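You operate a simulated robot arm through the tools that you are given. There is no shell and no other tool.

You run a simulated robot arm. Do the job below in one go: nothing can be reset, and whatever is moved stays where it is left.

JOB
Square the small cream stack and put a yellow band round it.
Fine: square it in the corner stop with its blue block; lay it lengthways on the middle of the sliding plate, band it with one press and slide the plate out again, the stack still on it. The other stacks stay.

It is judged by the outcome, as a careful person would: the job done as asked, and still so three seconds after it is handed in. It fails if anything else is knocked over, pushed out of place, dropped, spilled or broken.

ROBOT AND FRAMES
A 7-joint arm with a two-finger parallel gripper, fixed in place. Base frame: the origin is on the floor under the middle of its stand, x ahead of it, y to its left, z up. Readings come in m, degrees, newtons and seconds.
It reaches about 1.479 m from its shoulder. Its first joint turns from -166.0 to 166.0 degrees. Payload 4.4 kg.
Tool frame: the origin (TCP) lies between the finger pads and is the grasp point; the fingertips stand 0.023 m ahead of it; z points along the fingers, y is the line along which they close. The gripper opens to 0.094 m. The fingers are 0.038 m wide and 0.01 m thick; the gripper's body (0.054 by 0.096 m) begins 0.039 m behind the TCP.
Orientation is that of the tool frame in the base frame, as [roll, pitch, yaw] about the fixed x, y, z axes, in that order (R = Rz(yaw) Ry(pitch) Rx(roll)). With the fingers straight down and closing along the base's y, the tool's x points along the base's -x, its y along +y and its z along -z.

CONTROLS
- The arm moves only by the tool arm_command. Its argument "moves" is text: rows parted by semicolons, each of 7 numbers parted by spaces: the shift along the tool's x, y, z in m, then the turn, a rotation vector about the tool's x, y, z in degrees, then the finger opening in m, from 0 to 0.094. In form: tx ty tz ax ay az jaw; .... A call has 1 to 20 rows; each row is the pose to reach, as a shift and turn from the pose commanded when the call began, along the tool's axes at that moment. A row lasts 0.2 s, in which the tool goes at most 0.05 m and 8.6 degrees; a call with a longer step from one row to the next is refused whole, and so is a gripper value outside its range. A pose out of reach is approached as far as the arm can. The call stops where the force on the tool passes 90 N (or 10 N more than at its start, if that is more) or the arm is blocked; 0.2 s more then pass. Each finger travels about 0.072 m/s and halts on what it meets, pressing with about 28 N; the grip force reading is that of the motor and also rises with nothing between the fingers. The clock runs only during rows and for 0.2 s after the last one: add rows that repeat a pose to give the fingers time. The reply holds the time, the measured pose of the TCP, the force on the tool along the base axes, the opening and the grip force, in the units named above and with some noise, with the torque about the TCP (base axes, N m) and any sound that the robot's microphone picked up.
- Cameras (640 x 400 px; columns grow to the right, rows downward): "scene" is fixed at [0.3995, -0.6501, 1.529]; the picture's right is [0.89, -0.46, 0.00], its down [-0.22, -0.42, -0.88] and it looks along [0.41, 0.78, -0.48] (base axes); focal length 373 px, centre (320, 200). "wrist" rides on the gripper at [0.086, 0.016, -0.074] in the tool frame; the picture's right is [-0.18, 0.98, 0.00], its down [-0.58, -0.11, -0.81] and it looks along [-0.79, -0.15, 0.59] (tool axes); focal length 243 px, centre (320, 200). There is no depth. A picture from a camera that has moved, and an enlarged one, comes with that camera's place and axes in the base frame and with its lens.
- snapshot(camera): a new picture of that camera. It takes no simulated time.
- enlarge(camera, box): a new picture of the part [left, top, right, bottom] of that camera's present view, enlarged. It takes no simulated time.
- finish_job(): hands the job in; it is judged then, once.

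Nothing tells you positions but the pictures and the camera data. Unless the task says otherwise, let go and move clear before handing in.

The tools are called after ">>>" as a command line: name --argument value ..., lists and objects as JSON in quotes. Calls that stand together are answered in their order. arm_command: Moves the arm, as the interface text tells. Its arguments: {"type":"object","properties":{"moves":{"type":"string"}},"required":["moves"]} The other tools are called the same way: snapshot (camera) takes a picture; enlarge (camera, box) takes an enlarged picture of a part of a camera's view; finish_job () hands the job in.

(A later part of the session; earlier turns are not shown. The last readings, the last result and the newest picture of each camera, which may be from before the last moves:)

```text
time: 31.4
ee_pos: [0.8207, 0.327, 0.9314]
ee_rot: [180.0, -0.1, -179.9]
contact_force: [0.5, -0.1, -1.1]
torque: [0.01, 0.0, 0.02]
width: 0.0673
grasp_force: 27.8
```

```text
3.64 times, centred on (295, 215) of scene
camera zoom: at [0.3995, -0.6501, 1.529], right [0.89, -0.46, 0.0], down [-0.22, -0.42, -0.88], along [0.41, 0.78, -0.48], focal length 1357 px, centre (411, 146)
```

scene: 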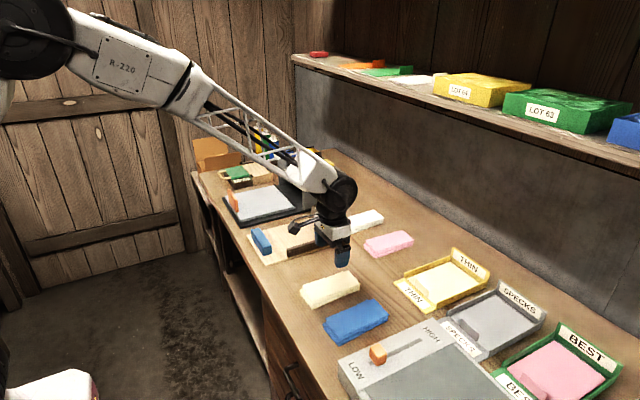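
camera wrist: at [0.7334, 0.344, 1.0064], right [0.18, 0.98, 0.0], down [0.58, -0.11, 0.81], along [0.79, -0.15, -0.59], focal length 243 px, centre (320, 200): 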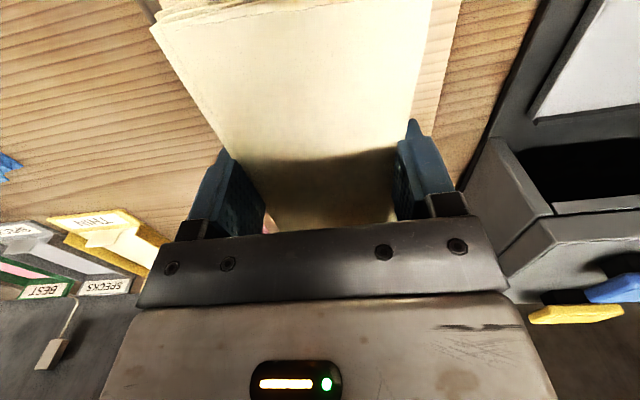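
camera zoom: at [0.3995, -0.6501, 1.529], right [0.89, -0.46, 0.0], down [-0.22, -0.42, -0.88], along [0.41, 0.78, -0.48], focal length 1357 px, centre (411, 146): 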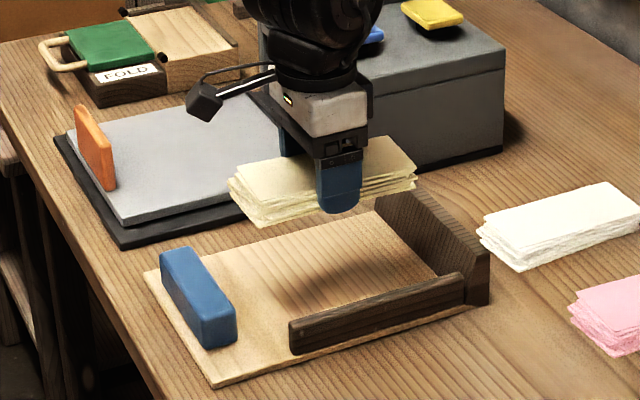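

The stack hovers over the board with clearance: the far wall is at x≈0.92, the right wall's inner face is at y≈0.25, and the block's front is at x≈0.715. I'm lowering it.

>>> arm_command --moves "0 0 0.02 0 0 0 0.04; 0 0 0.045 0 0 0 0.04; 0 0 0.07 0 0 0 0.04; 0 0 0.085 0 0 0 0.04; 0 0 0.092 0 0 0 0.04; 0 0 0.096 0 0 0 0.04"

>>> enlarge --camera "scene" --box '[240, 190, 360, 265]'

```text
time: 32.8
ee_pos: [0.8203, 0.327, 0.8353]
ee_rot: [-180.0, 0.0, -179.9]
contact_force: [0.0, 0.1, -0.8]
torque: [-0.01, 0.01, 0.03]
width: 0.0675
grasp_force: 28.3
```

```text
5.33 times, centred on (300, 228) of scene
camera zoom: at [0.3995, -0.6501, 1.529], right [0.89, -0.46, 0.0], down [-0.22, -0.42, -0.88], along [0.41, 0.78, -0.48], focal length 1990 px, centre (427, 53)
```

zoom: 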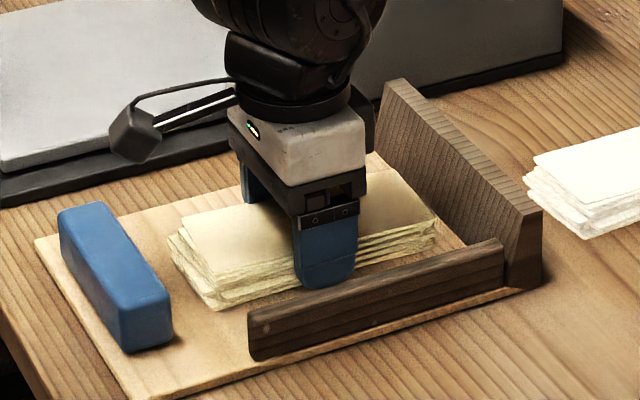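

>>> arm_command --moves "0 0 0.0015 0 0 0 0.04; 0 0 0.003 0 0 0 0.04"

```text
time: 33.4
ee_pos: [0.8217, 0.3259, 0.8331]
ee_rot: [180.0, 0.1, -179.9]
contact_force: [-5.2, 0.3, 12.8]
torque: [-0.09, 0.66, -0.05]
width: 0.0676
grasp_force: 28.3
```

The stack has touched the board (12.8 N). I'm easing up 1 mm and opening the fingers gently.

>>> arm_command --moves "0 0 -0.001 0 0 0 0.04; 0 0 -0.001 0 0 0 0.07; 0 0 -0.001 0 0 0 0.075; 0 0 -0.001 0 0 0 0.08; 0 0 -0.001 0 0 0 0.085; 0 0 -0.001 0 0 0 0.09"

>>> snapshot --camera "wrist"

>>> enlarge --camera "scene" --box '[240, 190, 360, 265]'

```text
time: 34.8
ee_pos: [0.82, 0.3268, 0.8327]
ee_rot: [-179.9, 0.0, -180.0]
contact_force: [0.2, -0.2, 0.0]
torque: [0.0, -0.01, -0.01]
width: 0.0902
grasp_force: 0.1
```

```text
taken
camera wrist: at [0.7333, 0.3434, 0.9067], right [0.18, 0.98, 0.0], down [0.58, -0.11, 0.81], along [0.79, -0.15, -0.59], focal length 243 px, centre (320, 200)
```

wrist: 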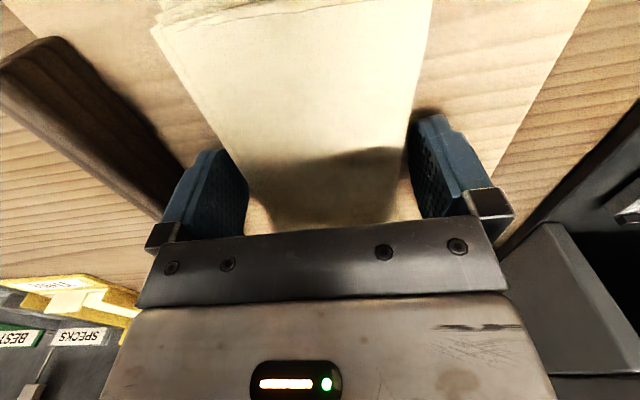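

```text
5.33 times, centred on (300, 228) of scene
camera zoom: at [0.3995, -0.6501, 1.529], right [0.89, -0.46, 0.0], down [-0.22, -0.42, -0.88], along [0.41, 0.78, -0.48], focal length 1990 px, centre (427, 53)
```

zoom: 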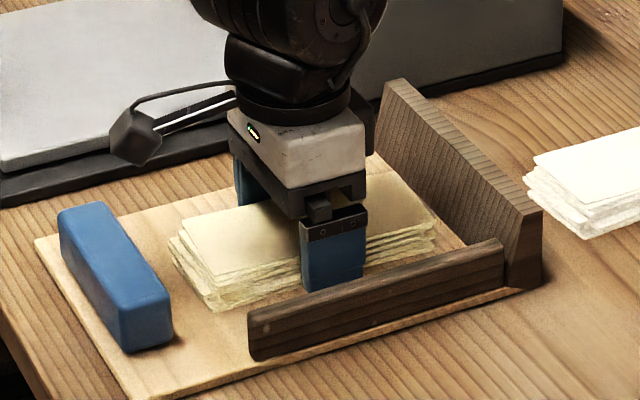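

Released cleanly. I'm lifting straight up and moving back behind the blue block to view the stack before pushing.

>>> arm_command --moves "0 0 -0.01 0 0 0 0.09; 0 0 -0.03 0 0 0 0.09; 0 0 -0.07 0 0 0 0.09; 0 0 -0.10 0 0 0 0.09; 0.04 0.002 -0.10 0 0 0 0.09; 0.08 0.004 -0.10 0 0 0 0.09; 0.12 0.006 -0.10 0 0 0 0.08; 0.165 0.008 -0.10 0 0 0 0.07"

>>> snapshot --camera "wrist"

>>> enlarge --camera "scene" --box '[240, 190, 360, 265]'

```text
time: 36.6
ee_pos: [0.6543, 0.3361, 0.9335]
ee_rot: [-179.9, -0.1, -179.9]
contact_force: [0.2, -0.3, 0.2]
torque: [-0.01, -0.03, 0.02]
width: 0.07
grasp_force: 0.1
```

```text
taken
camera wrist: at [0.5673, 0.3538, 1.0073], right [0.18, 0.98, 0.0], down [0.58, -0.11, 0.81], along [0.79, -0.15, -0.59], focal length 243 px, centre (320, 200)
```

wrist: 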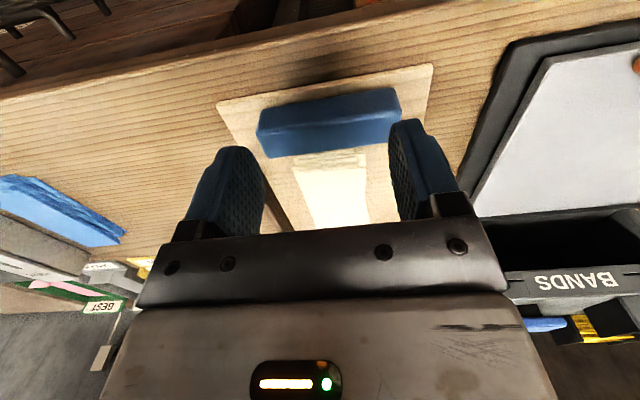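

```text
5.33 times, centred on (300, 228) of scene
camera zoom: at [0.3995, -0.6501, 1.529], right [0.89, -0.46, 0.0], down [-0.22, -0.42, -0.88], along [0.41, 0.78, -0.48], focal length 1990 px, centre (427, 53)
```

zoom: 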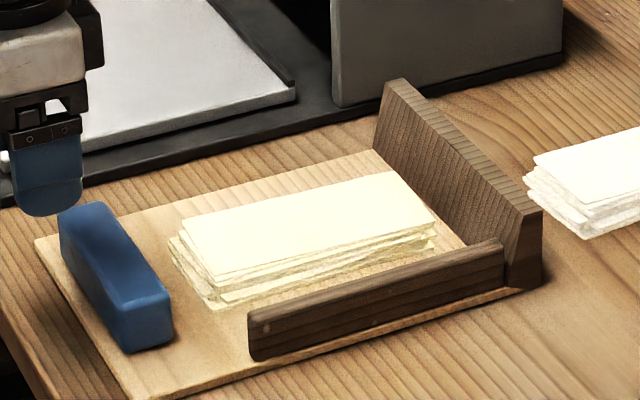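

>>> arm_command --moves "0.004 0 0.03 0 0 0 0.07; 0.004 0 0.06 0 0 0 0.07; 0.004 0 0.085 0 0 0 0.07; 0.004 0 0.093 0 0 0 0.07"

>>> enlarge --camera "scene" --box '[220, 180, 360, 275]'

```text
time: 37.6
ee_pos: [0.651, 0.3358, 0.8401]
ee_rot: [179.9, 0.1, -179.9]
contact_force: [-0.6, -0.1, 0.3]
torque: [-0.03, -0.01, 0.02]
width: 0.0703
grasp_force: 0.0
```

```text
4.21 times, centred on (290, 228) of scene
camera zoom: at [0.3995, -0.6501, 1.529], right [0.89, -0.46, 0.0], down [-0.22, -0.42, -0.88], along [0.41, 0.78, -0.48], focal length 1571 px, centre (446, 84)
```

zoom: 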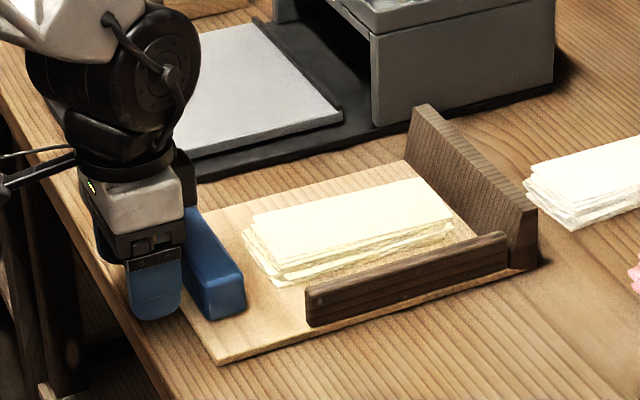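

The fingers are behind the block. I'm pushing it slowly toward the stack.

>>> arm_command --moves "-0.008 0 0 0 0 0 0.07; -0.016 0 0 0 0 0 0.07; -0.022 0 0 0 0 0 0.07; -0.028 0 0 0 0 0 0.07; -0.034 0 0 0 0 0 0.07; -0.04 0 0 0 0 0 0.07; -0.045 0 0 0 0 0 0.07"

>>> enlarge --camera "scene" --box '[240, 180, 360, 265]'

>>> snapshot --camera "wrist"

```text
time: 39.2
ee_pos: [0.6963, 0.3353, 0.8398]
ee_rot: [180.0, 0.0, -179.9]
contact_force: [-2.2, 0.8, 0.3]
torque: [-0.04, -0.01, -0.08]
width: 0.0696
grasp_force: 0.1
```

```text
4.71 times, centred on (300, 222) of scene
camera zoom: at [0.3995, -0.6501, 1.529], right [0.89, -0.46, 0.0], down [-0.22, -0.42, -0.88], along [0.41, 0.78, -0.48], focal length 1756 px, centre (414, 94)
```

zoom: 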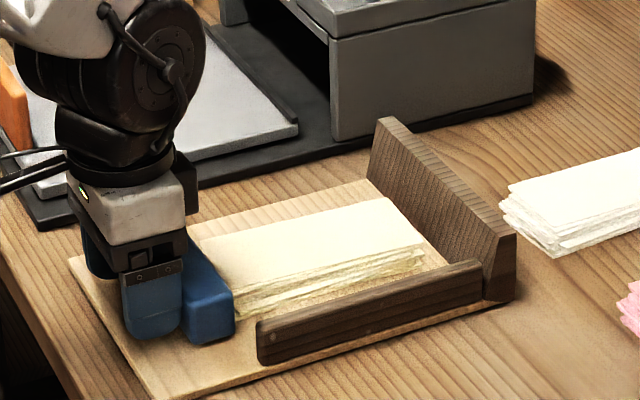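

```text
taken
camera wrist: at [0.6091, 0.3521, 0.9139], right [0.18, 0.98, 0.0], down [0.58, -0.11, 0.81], along [0.79, -0.15, -0.59], focal length 243 px, centre (320, 200)
```

wrist: 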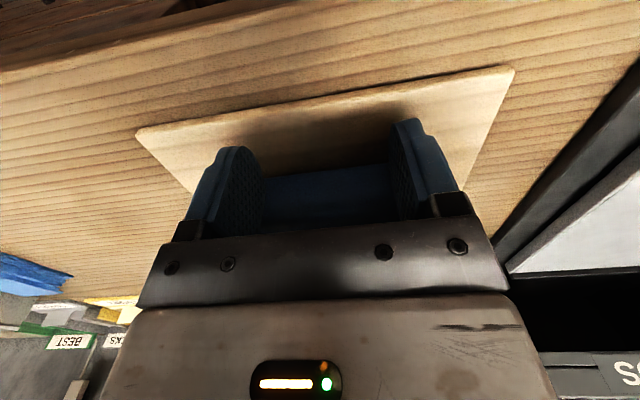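

The block now meets the stack's near end. I'm continuing in small steps toward the far wall.

>>> arm_command --moves "-0.002 0 0 0 0 0 0.07; -0.004 0 0 0 0 0 0.07; -0.006 0 0 0 0 0 0.07; -0.008 0 0 0 0 0 0.07; -0.01 0 0 0 0 0 0.07; -0.012 0 0 0 0 0 0.07"

>>> arm_command --moves "-0.001 0 0 0 0 0 0.07; -0.002 0 0 0 0 0 0.07; -0.003 0 0 0 0 0 0.07"

>>> enlarge --camera "scene" --box '[240, 180, 360, 265]'

```text
time: 40.6
ee_pos: [0.7073, 0.3349, 0.8403]
ee_rot: [-180.0, 0.0, -180.0]
contact_force: [-3.0, -1.0, 1.7]
torque: [-0.05, -0.05, -0.13]
width: 0.0703
grasp_force: 0.5
```

```text
time: 41.4
ee_pos: [0.7103, 0.3351, 0.8401]
ee_rot: [179.9, -0.1, 180.0]
contact_force: [-3.4, 1.6, -0.2]
torque: [-0.02, -0.06, -0.09]
width: 0.0699
grasp_force: 0.1
```

```text
4.71 times, centred on (300, 222) of scene
camera zoom: at [0.3995, -0.6501, 1.529], right [0.89, -0.46, 0.0], down [-0.22, -0.42, -0.88], along [0.41, 0.78, -0.48], focal length 1756 px, centre (414, 94)
```

zoom: 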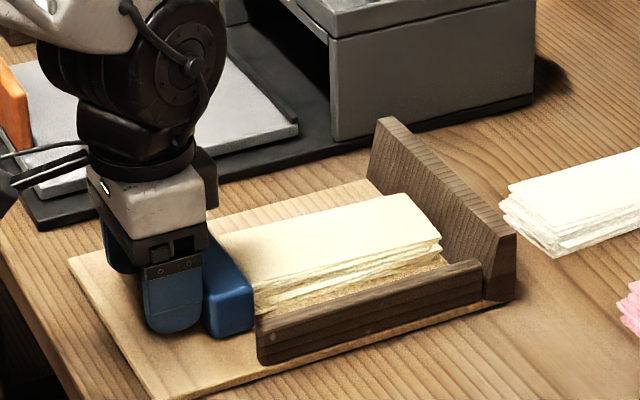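

>>> arm_command --moves "-0.001 0 0 0 0 0 0.07; -0.002 0 0 0 0 0 0.07; -0.003 0 0 0 0 0 0.07; -0.004 0 0 0 0 0 0.07"

>>> arm_command --moves "-0.001 0 0 0 0 0 0.07; -0.002 0 0 0 0 0 0.07; -0.003 0 0 0 0 0 0.07"

>>> enlarge --camera "scene" --box '[260, 180, 360, 260]'

```text
time: 42.4
ee_pos: [0.7145, 0.3355, 0.8402]
ee_rot: [-179.9, 0.0, -179.9]
contact_force: [-2.9, 1.2, 1.3]
torque: [-0.05, -0.03, -0.15]
width: 0.0699
grasp_force: 0.1
```

```text
time: 43.2
ee_pos: [0.7179, 0.3352, 0.84]
ee_rot: [-179.9, 0.0, 180.0]
contact_force: [-4.6, -0.8, -2.2]
torque: [0.02, 0.01, -0.12]
width: 0.0699
grasp_force: 0.3
```

```text
5.00 times, centred on (310, 220) of scene
camera zoom: at [0.3995, -0.6501, 1.529], right [0.89, -0.46, 0.0], down [-0.22, -0.42, -0.88], along [0.41, 0.78, -0.48], focal length 1866 px, centre (370, 100)
```

zoom: 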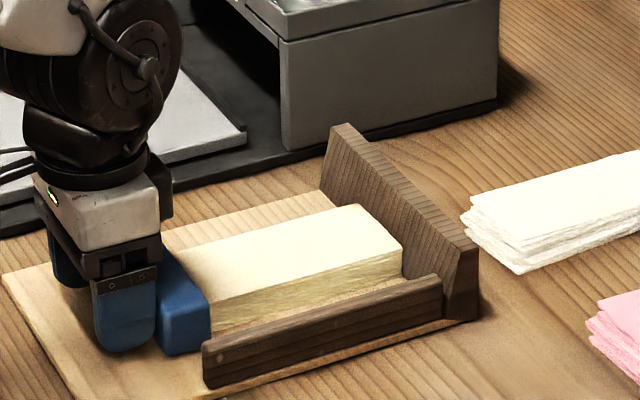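

The stack's sides look much more even now. I'm zooming in to check alignment and the gap to the far wall.

>>> enlarge --camera "scene" --box '[290, 210, 350, 250]'

>>> snapshot --camera "wrist"

```text
10.00 times, centred on (320, 230) of scene
camera zoom: at [0.3995, -0.6501, 1.529], right [0.89, -0.46, 0.0], down [-0.22, -0.42, -0.88], along [0.41, 0.78, -0.48], focal length 3732 px, centre (320, -100)
```

zoom: 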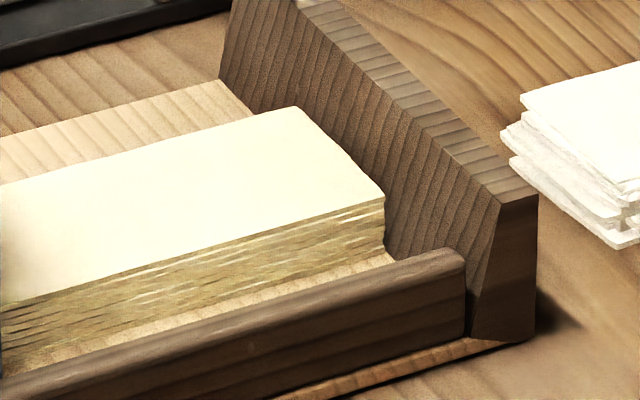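

```text
taken
camera wrist: at [0.6313, 0.3522, 0.9138], right [0.18, 0.98, 0.0], down [0.58, -0.11, 0.81], along [0.79, -0.15, -0.59], focal length 243 px, centre (320, 200)
```

wrist: 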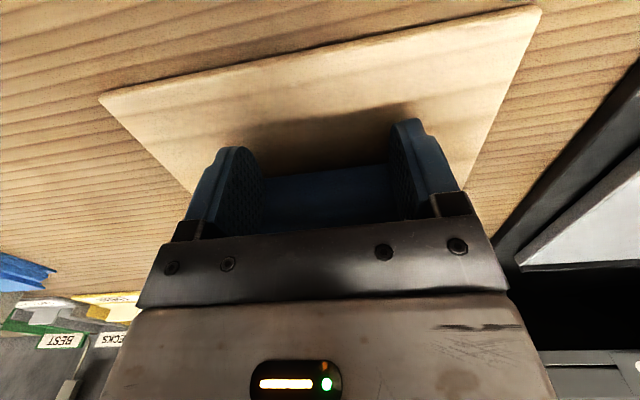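

The stack now looks fully squared with smooth, even sides, and it sits against the far wall. I'm backing off so the spring block returns, then lifting to check.

>>> arm_command --moves "0.01 0 0 0 0 0 0.07; 0.02 0 0 0 0 0 0.07; 0.03 0 0 0 0 0 0.07; 0.04 0 0 0 0 0 0.07; 0.05 0 0 0 0 0 0.07; 0.06 0 0 0 0 0 0.07; 0.068 0 0 0 0 0 0.07; 0.068 0 -0.04 0 0 0 0.07; 0.068 0 -0.08 0 0 0 0.07; 0.068 0 -0.12 0 0 0 0.094"

>>> enlarge --camera "scene" --box '[240, 190, 360, 265]'

>>> snapshot --camera "wrist"

```text
time: 45.4
ee_pos: [0.6468, 0.3329, 0.9619]
ee_rot: [179.9, -0.2, -179.9]
contact_force: [0.5, -0.6, -0.1]
torque: [0.0, -0.03, 0.03]
width: 0.0941
grasp_force: 0.1
```

```text
5.33 times, centred on (300, 228) of scene
camera zoom: at [0.3995, -0.6501, 1.529], right [0.89, -0.46, 0.0], down [-0.22, -0.42, -0.88], along [0.41, 0.78, -0.48], focal length 1990 px, centre (427, 53)
```

zoom: 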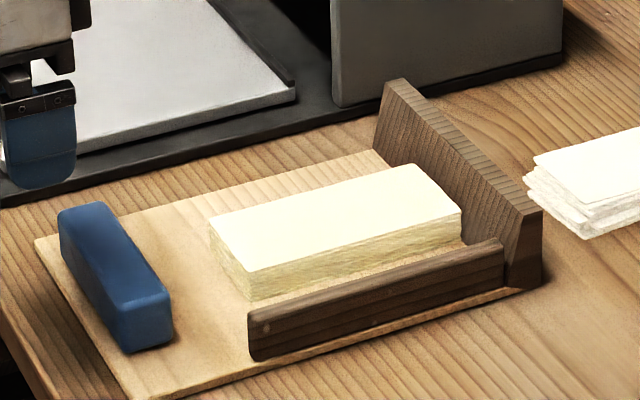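

```text
taken
camera wrist: at [0.5609, 0.3503, 1.036], right [0.18, 0.98, 0.0], down [0.58, -0.11, 0.81], along [0.79, -0.15, -0.59], focal length 243 px, centre (320, 200)
```

wrist: 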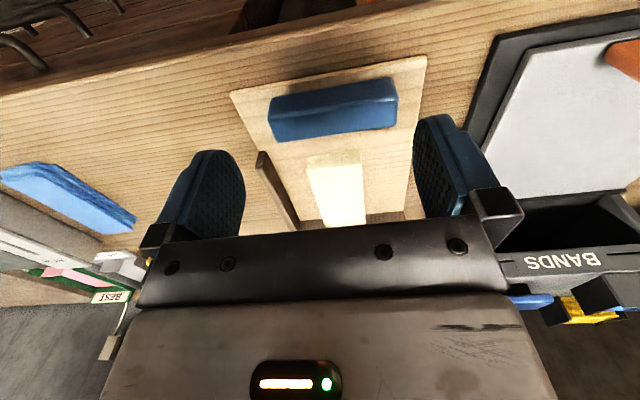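

The stack is squared and sits at x 0.772–0.918, y 0.290–0.358. I'm moving above its middle to regrip it.

>>> arm_command --moves "-0.04 -0.002 0 0 0 0 0.094; -0.08 -0.004 0 0 0 0 0.094; -0.12 -0.006 0 0 0 0 0.094; -0.16 -0.008 0 0 0 0 0.094; -0.196 -0.009 0 0 0 0 0.094; -0.196 -0.009 0.03 0 0 0 0.094; -0.196 -0.009 0.06 0 0 0 0.094"

>>> snapshot --camera "wrist"

>>> enlarge --camera "scene" --box '[240, 180, 360, 265]'

```text
time: 47.0
ee_pos: [0.8467, 0.3252, 0.8998]
ee_rot: [179.9, -0.1, -180.0]
contact_force: [-0.4, -0.6, -0.6]
torque: [-0.03, 0.0, 0.0]
width: 0.094
grasp_force: 0.0
```

```text
taken
camera wrist: at [0.7598, 0.3425, 0.9739], right [0.18, 0.98, 0.0], down [0.58, -0.11, 0.81], along [0.79, -0.15, -0.59], focal length 243 px, centre (320, 200)
```

wrist: 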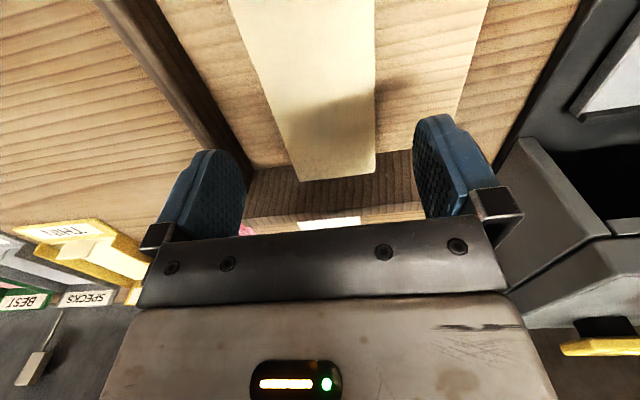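

```text
4.71 times, centred on (300, 222) of scene
camera zoom: at [0.3995, -0.6501, 1.529], right [0.89, -0.46, 0.0], down [-0.22, -0.42, -0.88], along [0.41, 0.78, -0.48], focal length 1756 px, centre (414, 94)
```

zoom: 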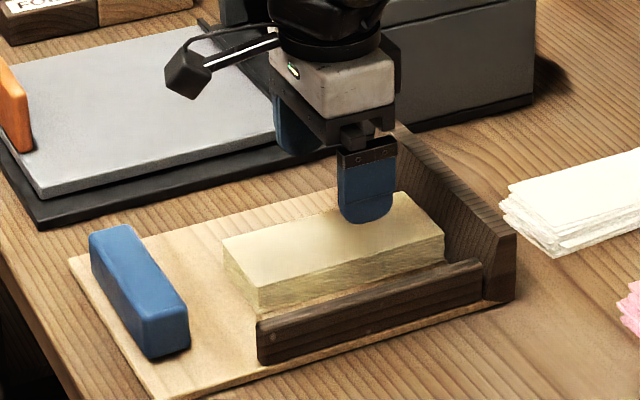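

The gripper is centred over the squared stack. I'm descending to grip it.

>>> arm_command --moves "0.001 0.001 0.02 0 0 0 0.094; 0.001 0.001 0.04 0 0 0 0.094; 0.001 0.001 0.055 0 0 0 0.094; 0.001 0.001 0.0635 0 0 0 0.094"

>>> enlarge --camera "scene" --box '[270, 190, 350, 255]'

>>> snapshot --camera "wrist"

```text
time: 48.0
ee_pos: [0.8437, 0.3285, 0.8361]
ee_rot: [-180.0, 0.0, -179.9]
contact_force: [0.0, 0.1, 0.4]
torque: [0.03, 0.01, 0.03]
width: 0.0941
grasp_force: 0.0
```

```text
6.15 times, centred on (310, 222) of scene
camera zoom: at [0.3995, -0.6501, 1.529], right [0.89, -0.46, 0.0], down [-0.22, -0.42, -0.88], along [0.41, 0.78, -0.48], focal length 2296 px, centre (382, 62)
```

zoom: 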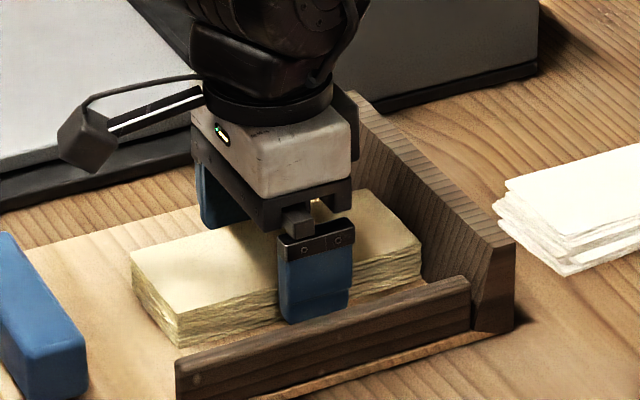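

```text
taken
camera wrist: at [0.7576, 0.3449, 0.9108], right [0.18, 0.98, 0.0], down [0.58, -0.11, 0.81], along [0.79, -0.15, -0.59], focal length 243 px, centre (320, 200)
```

wrist: 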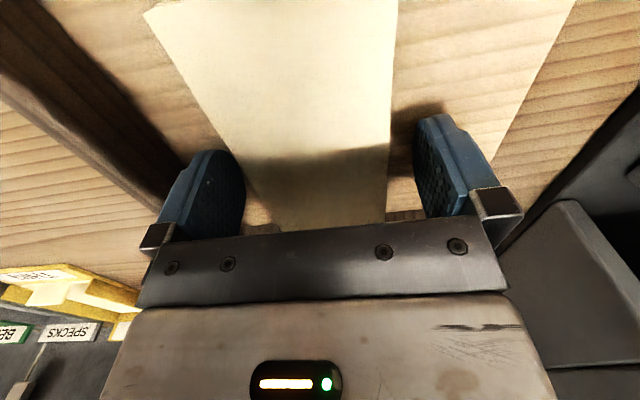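

>>> arm_command --moves "0 0 0 0 0 0 0.085; 0 0 0 0 0 0 0.08; 0 0 0 0 0 0 0.076; 0 0 0 0 0 0 0.072; 0 0 0 0 0 0 0.068; 0 0 0 0 0 0 0.062; 0 0 0 0 0 0 0.05; 0 0 0 0 0 0 0.04; 0 0 0 0 0 0 0.04"

>>> enlarge --camera "scene" --box '[270, 190, 350, 255]'

```text
time: 50.0
ee_pos: [0.8445, 0.3283, 0.837]
ee_rot: [180.0, 0.1, 179.9]
contact_force: [-0.2, 0.2, 1.3]
torque: [0.02, -0.04, 0.01]
width: 0.0678
grasp_force: 27.9
```

```text
6.15 times, centred on (310, 222) of scene
camera zoom: at [0.3995, -0.6501, 1.529], right [0.89, -0.46, 0.0], down [-0.22, -0.42, -0.88], along [0.41, 0.78, -0.48], focal length 2296 px, centre (382, 62)
```

zoom: 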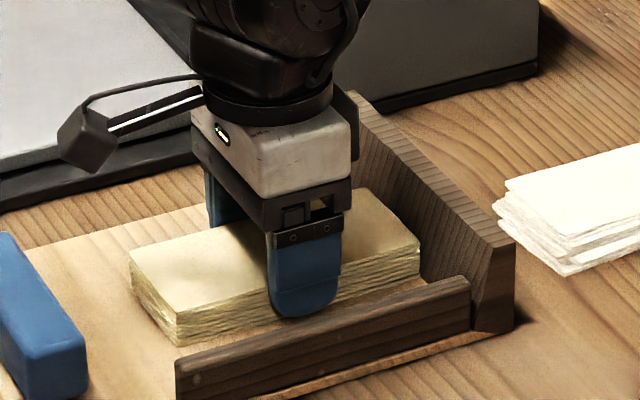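

The squared stack is gripped. I'm lifting it off and carrying it to hover above the middle of the sliding plate, staying clear of the banding machine's front.

>>> arm_command --moves "0.002 0 -0.002 0 0 0 0.04; 0.004 0 -0.01 0 0 0 0.04; 0.004 0 -0.03 0 0 0 0.04; 0.004 0 -0.06 0 0 0 0.04; 0.004 0 -0.09 0 0 0 0.04; 0.010 0 -0.113 0 0 0 0.04; 0.022 0.025 -0.113 0 0 0 0.04; 0.038 0.055 -0.113 0 0 0 0.04; 0.05 0.09 -0.113 0 0 0 0.04; 0.0585 0.125 -0.113 0 0 0 0.04; 0.0585 0.16 -0.113 0 0 0 0.04; 0.0585 0.195 -0.113 0 0 0 0.04; 0.0585 0.23 -0.113 0 0 0 0.04; 0.0585 0.255 -0.113 0 0 0 0.04; 0.0585 0.272 -0.113 0 0 0 0.04; 0.0585 0.272 -0.113 0 0 0 0.04"

>>> snapshot --camera "wrist"

>>> enlarge --camera "scene" --box '[200, 130, 360, 235]'

```text
time: 53.4
ee_pos: [0.7856, 0.5998, 0.95]
ee_rot: [-180.0, 0.0, -180.0]
contact_force: [-0.2, 1.5, -1.3]
torque: [0.02, 0.01, -0.02]
width: 0.0675
grasp_force: 28.0
```

```text
taken
camera wrist: at [0.6996, 0.6175, 1.0235], right [0.18, 0.98, 0.0], down [0.58, -0.11, 0.81], along [0.79, -0.15, -0.59], focal length 243 px, centre (320, 200)
```

wrist: 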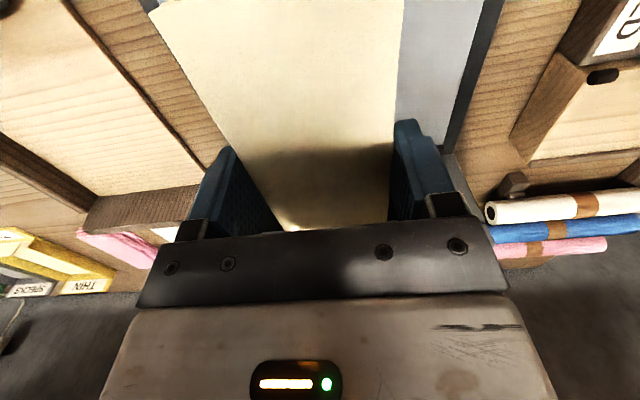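

```text
3.81 times, centred on (280, 182) of scene
camera zoom: at [0.3995, -0.6501, 1.529], right [0.89, -0.46, 0.0], down [-0.22, -0.42, -0.88], along [0.41, 0.78, -0.48], focal length 1422 px, centre (472, 267)
```

zoom: 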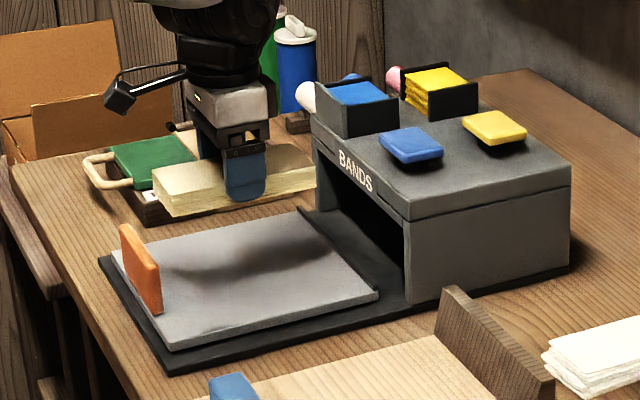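

Combining both cameras, the plate's centre is about (0.789, 0.610) with its top at z≈0.819. I'm shifting slightly and lowering the stack onto it.

>>> arm_command --moves "-0.0035 0.01 0 0 0 0 0.04; -0.0035 0.01 0.03 0 0 0 0.04; -0.0035 0.01 0.06 0 0 0 0.04; -0.0035 0.01 0.08 0 0 0 0.04; -0.0035 0.01 0.092 0 0 0 0.04; -0.0035 0.01 0.096 0 0 0 0.04"

>>> enlarge --camera "scene" --box '[210, 150, 310, 230]'

>>> snapshot --camera "wrist"

```text
time: 54.8
ee_pos: [0.79, 0.6094, 0.8543]
ee_rot: [-179.9, 0.0, -179.9]
contact_force: [-0.2, -0.4, -1.2]
torque: [0.0, -0.01, 0.01]
width: 0.0678
grasp_force: 27.7
```

```text
5.00 times, centred on (260, 190) of scene
camera zoom: at [0.3995, -0.6501, 1.529], right [0.89, -0.46, 0.0], down [-0.22, -0.42, -0.88], along [0.41, 0.78, -0.48], focal length 1866 px, centre (620, 250)
```

zoom: 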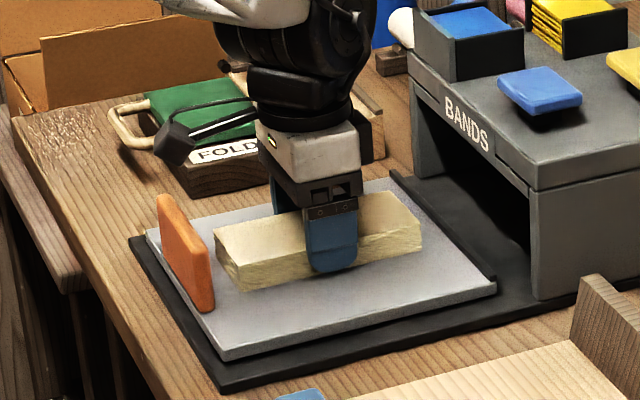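

```text
taken
camera wrist: at [0.7032, 0.626, 0.9279], right [0.18, 0.98, 0.0], down [0.58, -0.11, 0.81], along [0.79, -0.15, -0.59], focal length 243 px, centre (320, 200)
```

wrist: 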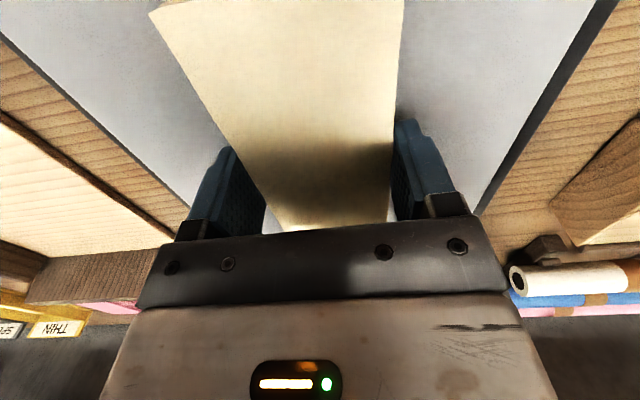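

The stack is centred on the plate and in line with the slide direction. I'm lowering the last few millimetres in steps.

>>> arm_command --moves "0 0 0.002 0 0 0 0.04; 0 0 0.004 0 0 0 0.04; 0 0 0.006 0 0 0 0.04"

>>> arm_command --moves "0 0 0.001 0 0 0 0.04; 0 0 0.0015 0 0 0 0.04"

```text
time: 55.6
ee_pos: [0.7897, 0.6092, 0.849]
ee_rot: [179.9, 0.1, -180.0]
contact_force: [2.8, -2.3, 25.3]
torque: [-0.09, -0.08, 0.01]
width: 0.0681
grasp_force: 27.7
```

```text
time: 56.2
ee_pos: [0.7893, 0.6099, 0.8493]
ee_rot: [179.9, 0.1, -180.0]
contact_force: [4.8, 12.7, 40.6]
torque: [-1.11, 0.93, 0.04]
width: 0.0675
grasp_force: 28.2
```

The stack is on the plate (contact felt). I'm easing the load and releasing.

>>> arm_command --moves "0 0 -0.0015 0 0 0 0.04; 0 0 -0.003 0 0 0 0.04; 0 0 -0.003 0 0 0 0.06; 0 0 -0.003 0 0 0 0.07; 0 0 -0.003 0 0 0 0.075; 0 0 -0.003 0 0 0 0.08; 0 0 -0.003 0 0 0 0.085; 0 0 -0.003 0 0 0 0.094"

>>> snapshot --camera "wrist"

>>> enlarge --camera "scene" --box '[210, 150, 310, 230]'

```text
time: 58.0
ee_pos: [0.7893, 0.6098, 0.8493]
ee_rot: [180.0, 0.0, -179.9]
contact_force: [0.0, -1.8, 8.2]
torque: [0.3, -0.11, 0.06]
width: 0.093
grasp_force: 0.0
```

```text
taken
camera wrist: at [0.7018, 0.626, 0.9228], right [0.18, 0.98, 0.0], down [0.58, -0.11, 0.81], along [0.79, -0.15, -0.59], focal length 243 px, centre (320, 200)
```

wrist: 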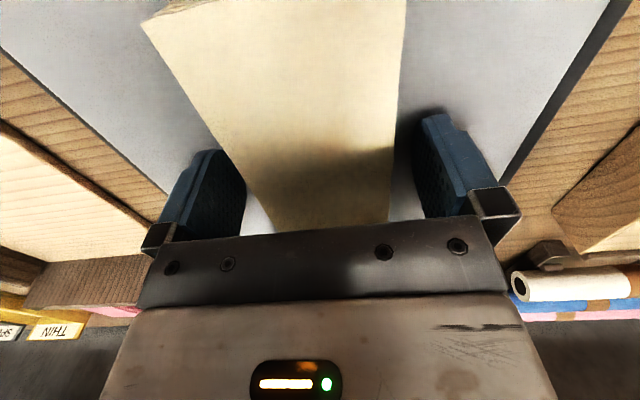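

```text
5.00 times, centred on (260, 190) of scene
camera zoom: at [0.3995, -0.6501, 1.529], right [0.89, -0.46, 0.0], down [-0.22, -0.42, -0.88], along [0.41, 0.78, -0.48], focal length 1866 px, centre (620, 250)
```

zoom: 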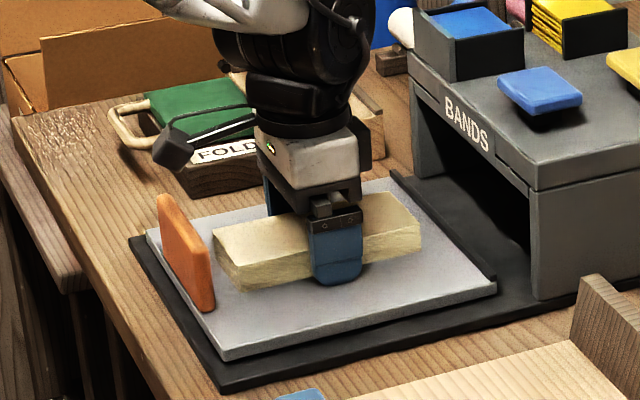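

Released. I'm lifting straight up and checking the placement.

>>> arm_command --moves "0 0 -0.01 0 0 0 0.094; 0 0 -0.03 0 0 0 0.094; 0 0 -0.06 0 0 0 0.094; 0 0 -0.10 0 0 0 0.094; 0.04 0 -0.12 0 0 0 0.094; 0.08 0 -0.14 0 0 0 0.094; 0.12 0 -0.16 0 0 0 0.094; 0.16 0 -0.18 0 0 0 0.094; 0.19 0 -0.2 0 0 0 0.094"

>>> snapshot --camera "wrist"

>>> enlarge --camera "scene" --box '[210, 150, 310, 230]'

```text
time: 60.0
ee_pos: [0.5994, 0.6099, 1.0515]
ee_rot: [179.9, 0.0, 180.0]
contact_force: [0.0, 0.0, -0.3]
torque: [-0.02, -0.04, -0.01]
width: 0.0938
grasp_force: 0.0
```

```text
taken
camera wrist: at [0.5124, 0.6268, 1.125], right [0.18, 0.98, 0.0], down [0.58, -0.11, 0.81], along [0.79, -0.15, -0.59], focal length 243 px, centre (320, 200)
```

wrist: 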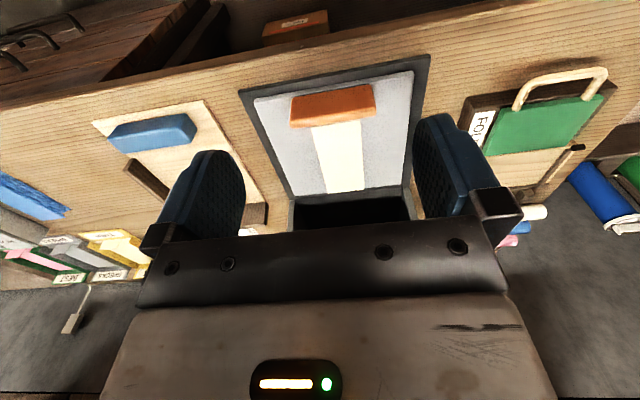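

```text
5.00 times, centred on (260, 190) of scene
camera zoom: at [0.3995, -0.6501, 1.529], right [0.89, -0.46, 0.0], down [-0.22, -0.42, -0.88], along [0.41, 0.78, -0.48], focal length 1866 px, centre (620, 250)
```

zoom: 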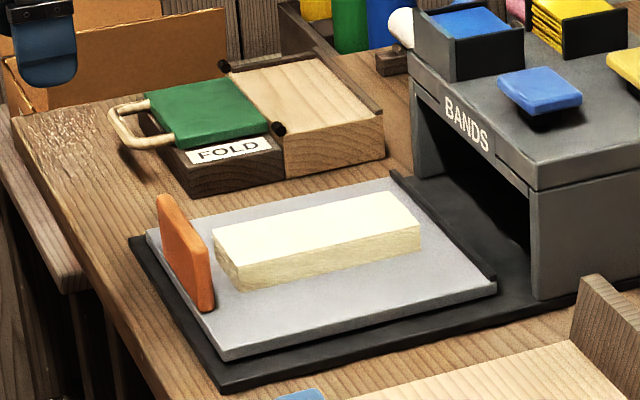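

>>> enlarge --camera "wrist" --box '[230, 45, 440, 240]'

>>> enlarge --camera "scene" --box '[260, 135, 350, 200]'

```text
2.05 times, centred on (335, 142) of wrist
camera zoom: at [0.5124, 0.6268, 1.125], right [0.18, 0.98, 0.0], down [0.58, -0.11, 0.81], along [0.79, -0.15, -0.59], focal length 498 px, centre (289, 318)
```

zoom: 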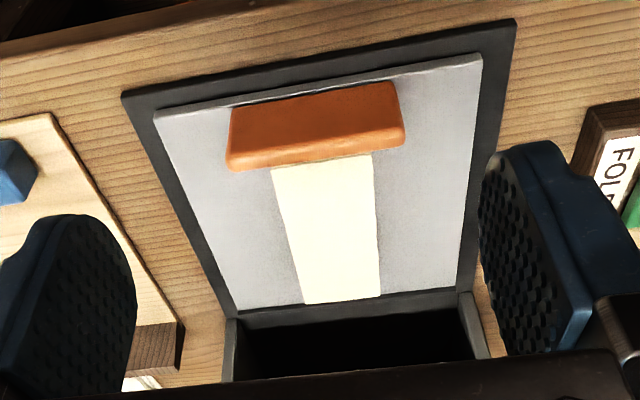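

```text
6.15 times, centred on (305, 168) of scene
camera zoom: at [0.3995, -0.6501, 1.529], right [0.89, -0.46, 0.0], down [-0.22, -0.42, -0.88], along [0.41, 0.78, -0.48], focal length 2296 px, centre (412, 400)
```

zoom: 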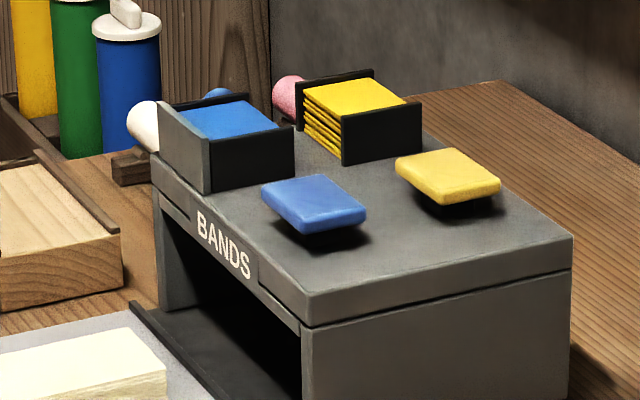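

The squared stack lies in the middle of the plate, lengthways along the slide direction. For pushing the plate I'll tilt the fingers forward 30° so the hand stays behind the handle and clear of the machine roof and its buttons.

>>> arm_command --moves "-0.009 -0.0005 0.03 0 -8 0 0.08; -0.018 -0.001 0.06 0 -16 0 0.07; -0.027 -0.0015 0.09 0 -24 0 0.065; -0.0356 -0.002 0.12 0 -30 0 0.06; -0.0356 -0.002 0.12 0 -30 0 0.06"

>>> snapshot --camera "wrist"

>>> enlarge --camera "scene" --box '[190, 120, 350, 230]'

```text
time: 61.2
ee_pos: [0.6348, 0.6065, 0.9303]
ee_rot: [-180.0, 30.0, -180.0]
contact_force: [-0.1, -0.1, -0.2]
torque: [0.01, -0.01, 0.0]
width: 0.0598
grasp_force: 0.1
```

```text
taken
camera wrist: at [0.5229, 0.6228, 0.9509], right [0.16, 0.98, 0.09], down [0.1, -0.11, 0.99], along [0.98, -0.15, -0.12], focal length 243 px, centre (320, 200)
```

wrist: 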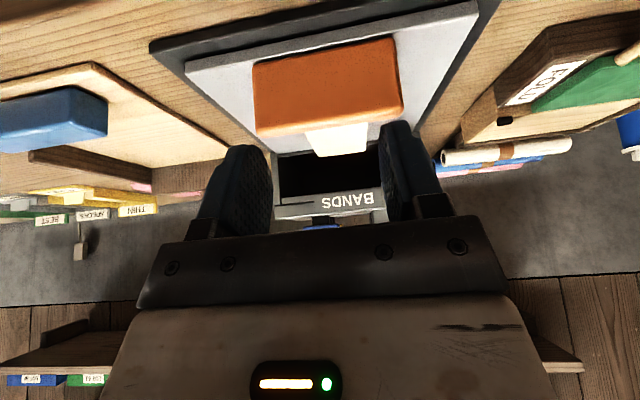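

```text
3.64 times, centred on (270, 175) of scene
camera zoom: at [0.3995, -0.6501, 1.529], right [0.89, -0.46, 0.0], down [-0.22, -0.42, -0.88], along [0.41, 0.78, -0.48], focal length 1357 px, centre (502, 291)
```

zoom: 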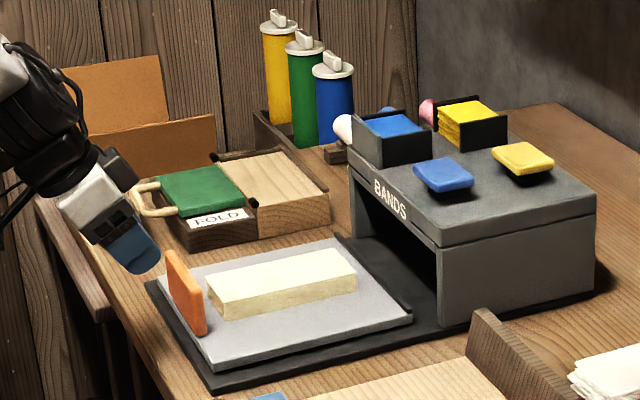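

>>> enlarge --camera "wrist" --box '[230, 20, 430, 240]'

```text
1.82 times, centred on (330, 130) of wrist
camera zoom: at [0.5229, 0.6228, 0.9509], right [0.16, 0.98, 0.09], down [0.1, -0.11, 0.99], along [0.98, -0.15, -0.12], focal length 441 px, centre (302, 327)
```

zoom: 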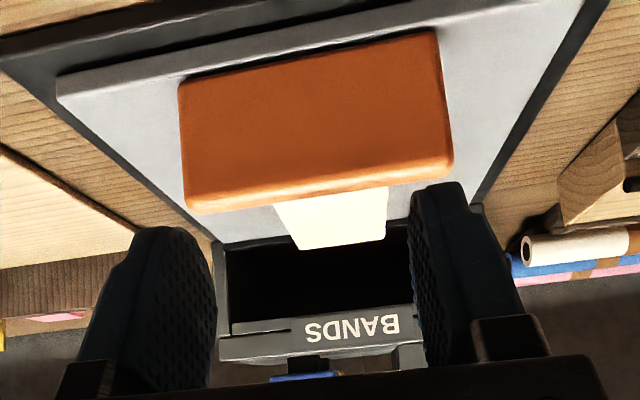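

The tunnel lintel is at about z 0.91 and the handle's top at about 0.88. I'm lowering the tilted fingers behind the handle.

>>> arm_command --moves "0.0095 0.0005 0.0185 0 0 0 0.06; 0.019 0.001 0.037 0 0 0 0.06; 0.0255 0.0015 0.0495 0 0 0 0.06; 0.02855 0.002 0.05545 0 0 0 0.06"

>>> enlarge --camera "scene" --box '[190, 150, 310, 230]'

>>> snapshot --camera "wrist"

```text
time: 62.2
ee_pos: [0.6375, 0.6077, 0.8675]
ee_rot: [179.9, 30.0, -179.9]
contact_force: [-0.3, -1.0, -0.1]
torque: [0.01, -0.01, 0.04]
width: 0.0602
grasp_force: 0.0
```

```text
5.00 times, centred on (250, 190) of scene
camera zoom: at [0.3995, -0.6501, 1.529], right [0.89, -0.46, 0.0], down [-0.22, -0.42, -0.88], along [0.41, 0.78, -0.48], focal length 1866 px, centre (670, 250)
```

zoom: 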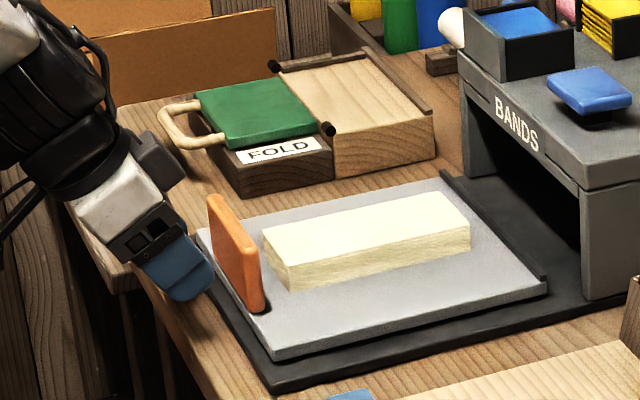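

```text
taken
camera wrist: at [0.5256, 0.6257, 0.888], right [0.16, 0.98, 0.09], down [0.1, -0.11, 0.99], along [0.98, -0.15, -0.12], focal length 243 px, centre (320, 200)
```

wrist: 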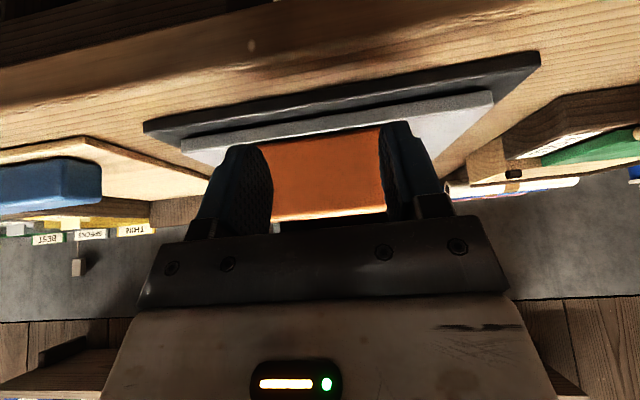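

The fingers are lined up behind the handle. I'm pushing gently and watching the force.

>>> arm_command --moves "-0.00866 0 0.005 0 0 0 0.06; -0.0173 0 0.01 0 0 0 0.06; -0.0217 0 0.0125 0 0 0 0.06; -0.026 0 0.015 0 0 0 0.06; -0.0303 0 0.0175 0 0 0 0.06; -0.0346 0 0.02 0 0 0 0.06; -0.039 0 0.0225 0 0 0 0.06; -0.0433 0 0.025 0 0 0 0.06"

>>> enlarge --camera "scene" --box '[200, 130, 340, 230]'

```text
time: 64.0
ee_pos: [0.6884, 0.6088, 0.8656]
ee_rot: [179.9, 30.0, -179.8]
contact_force: [-0.6, -0.4, 0.0]
torque: [0.03, 0.01, -0.04]
width: 0.06
grasp_force: 0.1
```

```text
4.00 times, centred on (270, 180) of scene
camera zoom: at [0.3995, -0.6501, 1.529], right [0.89, -0.46, 0.0], down [-0.22, -0.42, -0.88], along [0.41, 0.78, -0.48], focal length 1493 px, centre (520, 280)
```

zoom: 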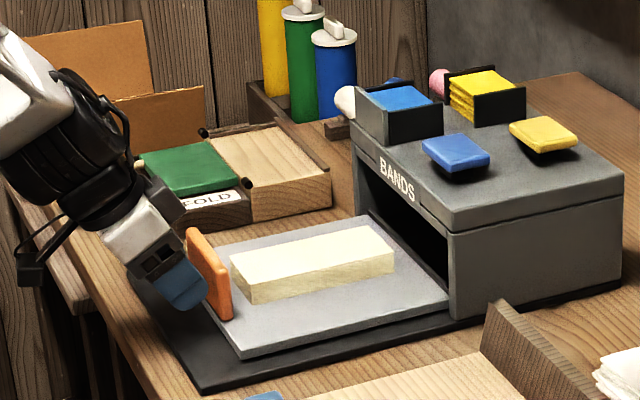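

The plate slides smoothly with the stack riding on it. I'm continuing in.

>>> arm_command --moves "-0.00866 0 0.005 0 0 0 0.06; -0.01732 0 0.01 0 0 0 0.06; -0.02598 0 0.015 0 0 0 0.06; -0.03464 0 0.02 0 0 0 0.06; -0.0433 0 0.025 0 0 0 0.06; -0.05196 0 0.03 0 0 0 0.06; -0.06062 0 0.035 0 0 0 0.06; -0.06928 0 0.04 0 0 0 0.06; -0.07794 0 0.045 0 0 0 0.06; -0.0866 0 0.05 0 0 0 0.06; -0.09526 0 0.055 0 0 0 0.06; -0.10392 0 0.06 0 0 0 0.06; -0.11258 0 0.065 0 0 0 0.06"

>>> enlarge --camera "scene" --box '[200, 130, 360, 230]'

>>> snapshot --camera "wrist"

```text
time: 66.8
ee_pos: [0.8204, 0.6093, 0.8688]
ee_rot: [180.0, 30.0, -179.9]
contact_force: [-1.7, -0.2, -0.1]
torque: [0.03, 0.02, -0.07]
width: 0.0598
grasp_force: 0.2
```

```text
4.00 times, centred on (280, 180) of scene
camera zoom: at [0.3995, -0.6501, 1.529], right [0.89, -0.46, 0.0], down [-0.22, -0.42, -0.88], along [0.41, 0.78, -0.48], focal length 1493 px, centre (480, 280)
```

zoom: 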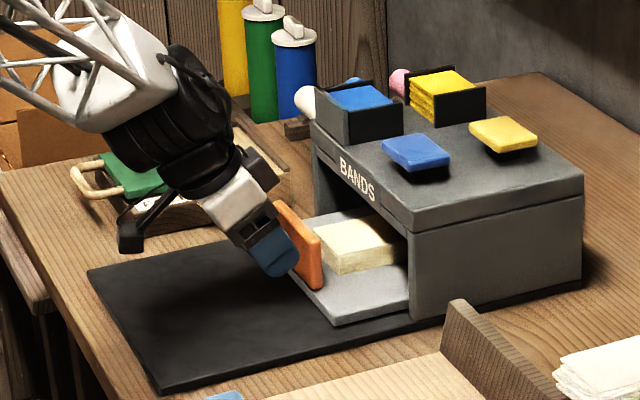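

```text
taken
camera wrist: at [0.7073, 0.6266, 0.8881], right [0.16, 0.98, 0.09], down [0.1, -0.11, 0.99], along [0.98, -0.15, -0.12], focal length 243 px, centre (320, 200)
```

wrist: 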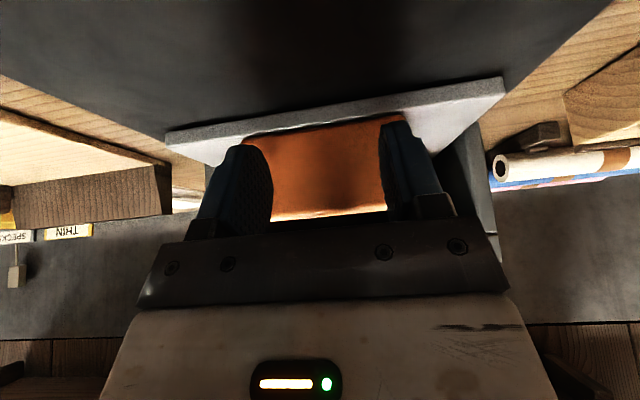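

>>> arm_command --moves "-0.00433 0 0.0025 0 0 0 0.06; -0.00866 0 0.005 0 0 0 0.06; -0.01299 0 0.0075 0 0 0 0.06; -0.01732 0 0.01 0 0 0 0.06; -0.02165 0 0.0125 0 0 0 0.06; -0.02598 0 0.015 0 0 0 0.06; -0.03031 0 0.0175 0 0 0 0.06; -0.03464 0 0.02 0 0 0 0.06"

>>> enlarge --camera "scene" --box '[220, 130, 360, 220]'

```text
time: 68.2
ee_pos: [0.8419, 0.6115, 0.8676]
ee_rot: [-179.9, 29.8, -180.0]
contact_force: [-35.0, -5.0, 11.7]
torque: [-0.1, 0.01, -0.76]
width: 0.0618
grasp_force: 1.9
stopped in row 6: the force on the tool passed its limit at 102 N (the readings are from after the stop); the commanded pose is now the measured one
```

```text
4.44 times, centred on (290, 175) of scene
camera zoom: at [0.3995, -0.6501, 1.529], right [0.89, -0.46, 0.0], down [-0.22, -0.42, -0.88], along [0.41, 0.78, -0.48], focal length 1658 px, centre (453, 311)
```

zoom: 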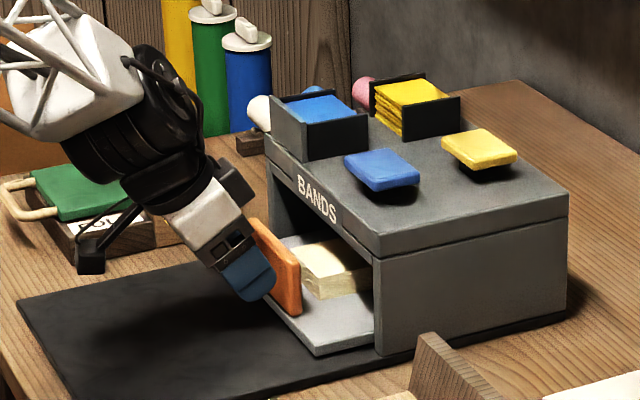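

The plate hit its end stop, with the handle's front face at about x 0.87. I'm backing off and checking the stack's position on it.

>>> arm_command --moves "0.00866 0 -0.005 0 0 0 0.06; 0.02 0 -0.015 0 0 0 0.06; 0.035 0 -0.03 0 0 0 0.06; 0.055 0 -0.06 0 0 0 0.06"

>>> enlarge --camera "scene" --box '[260, 150, 330, 220]'

>>> snapshot --camera "wrist"

```text
time: 69.2
ee_pos: [0.766, 0.6098, 0.8925]
ee_rot: [-179.9, 29.9, -180.0]
contact_force: [0.0, 0.4, 0.1]
torque: [0.01, -0.02, 0.01]
width: 0.0599
grasp_force: 0.0
```

```text
5.71 times, centred on (295, 185) of scene
camera zoom: at [0.3995, -0.6501, 1.529], right [0.89, -0.46, 0.0], down [-0.22, -0.42, -0.88], along [0.41, 0.78, -0.48], focal length 2132 px, centre (463, 286)
```

zoom: 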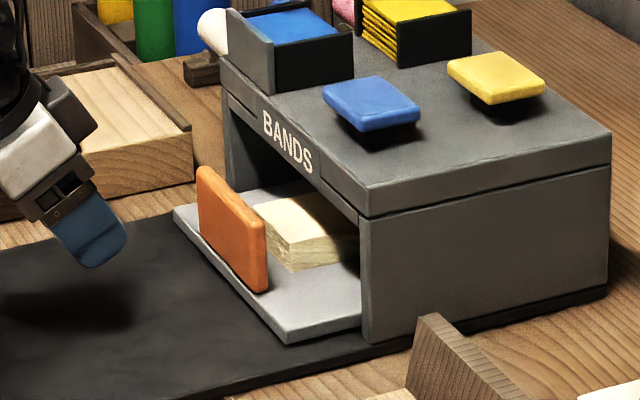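

```text
taken
camera wrist: at [0.6535, 0.6271, 0.9126], right [0.16, 0.98, 0.09], down [0.1, -0.11, 0.99], along [0.98, -0.15, -0.12], focal length 243 px, centre (320, 200)
```

wrist: 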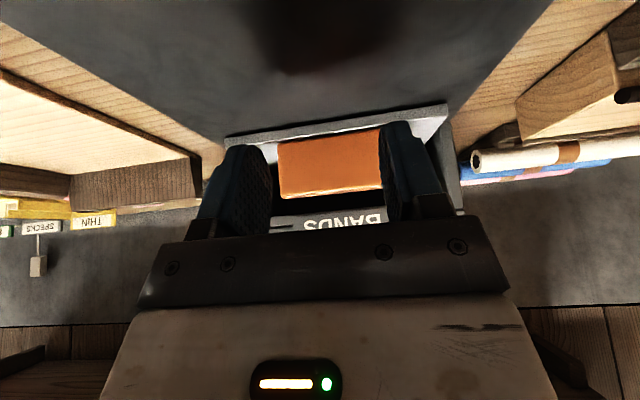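

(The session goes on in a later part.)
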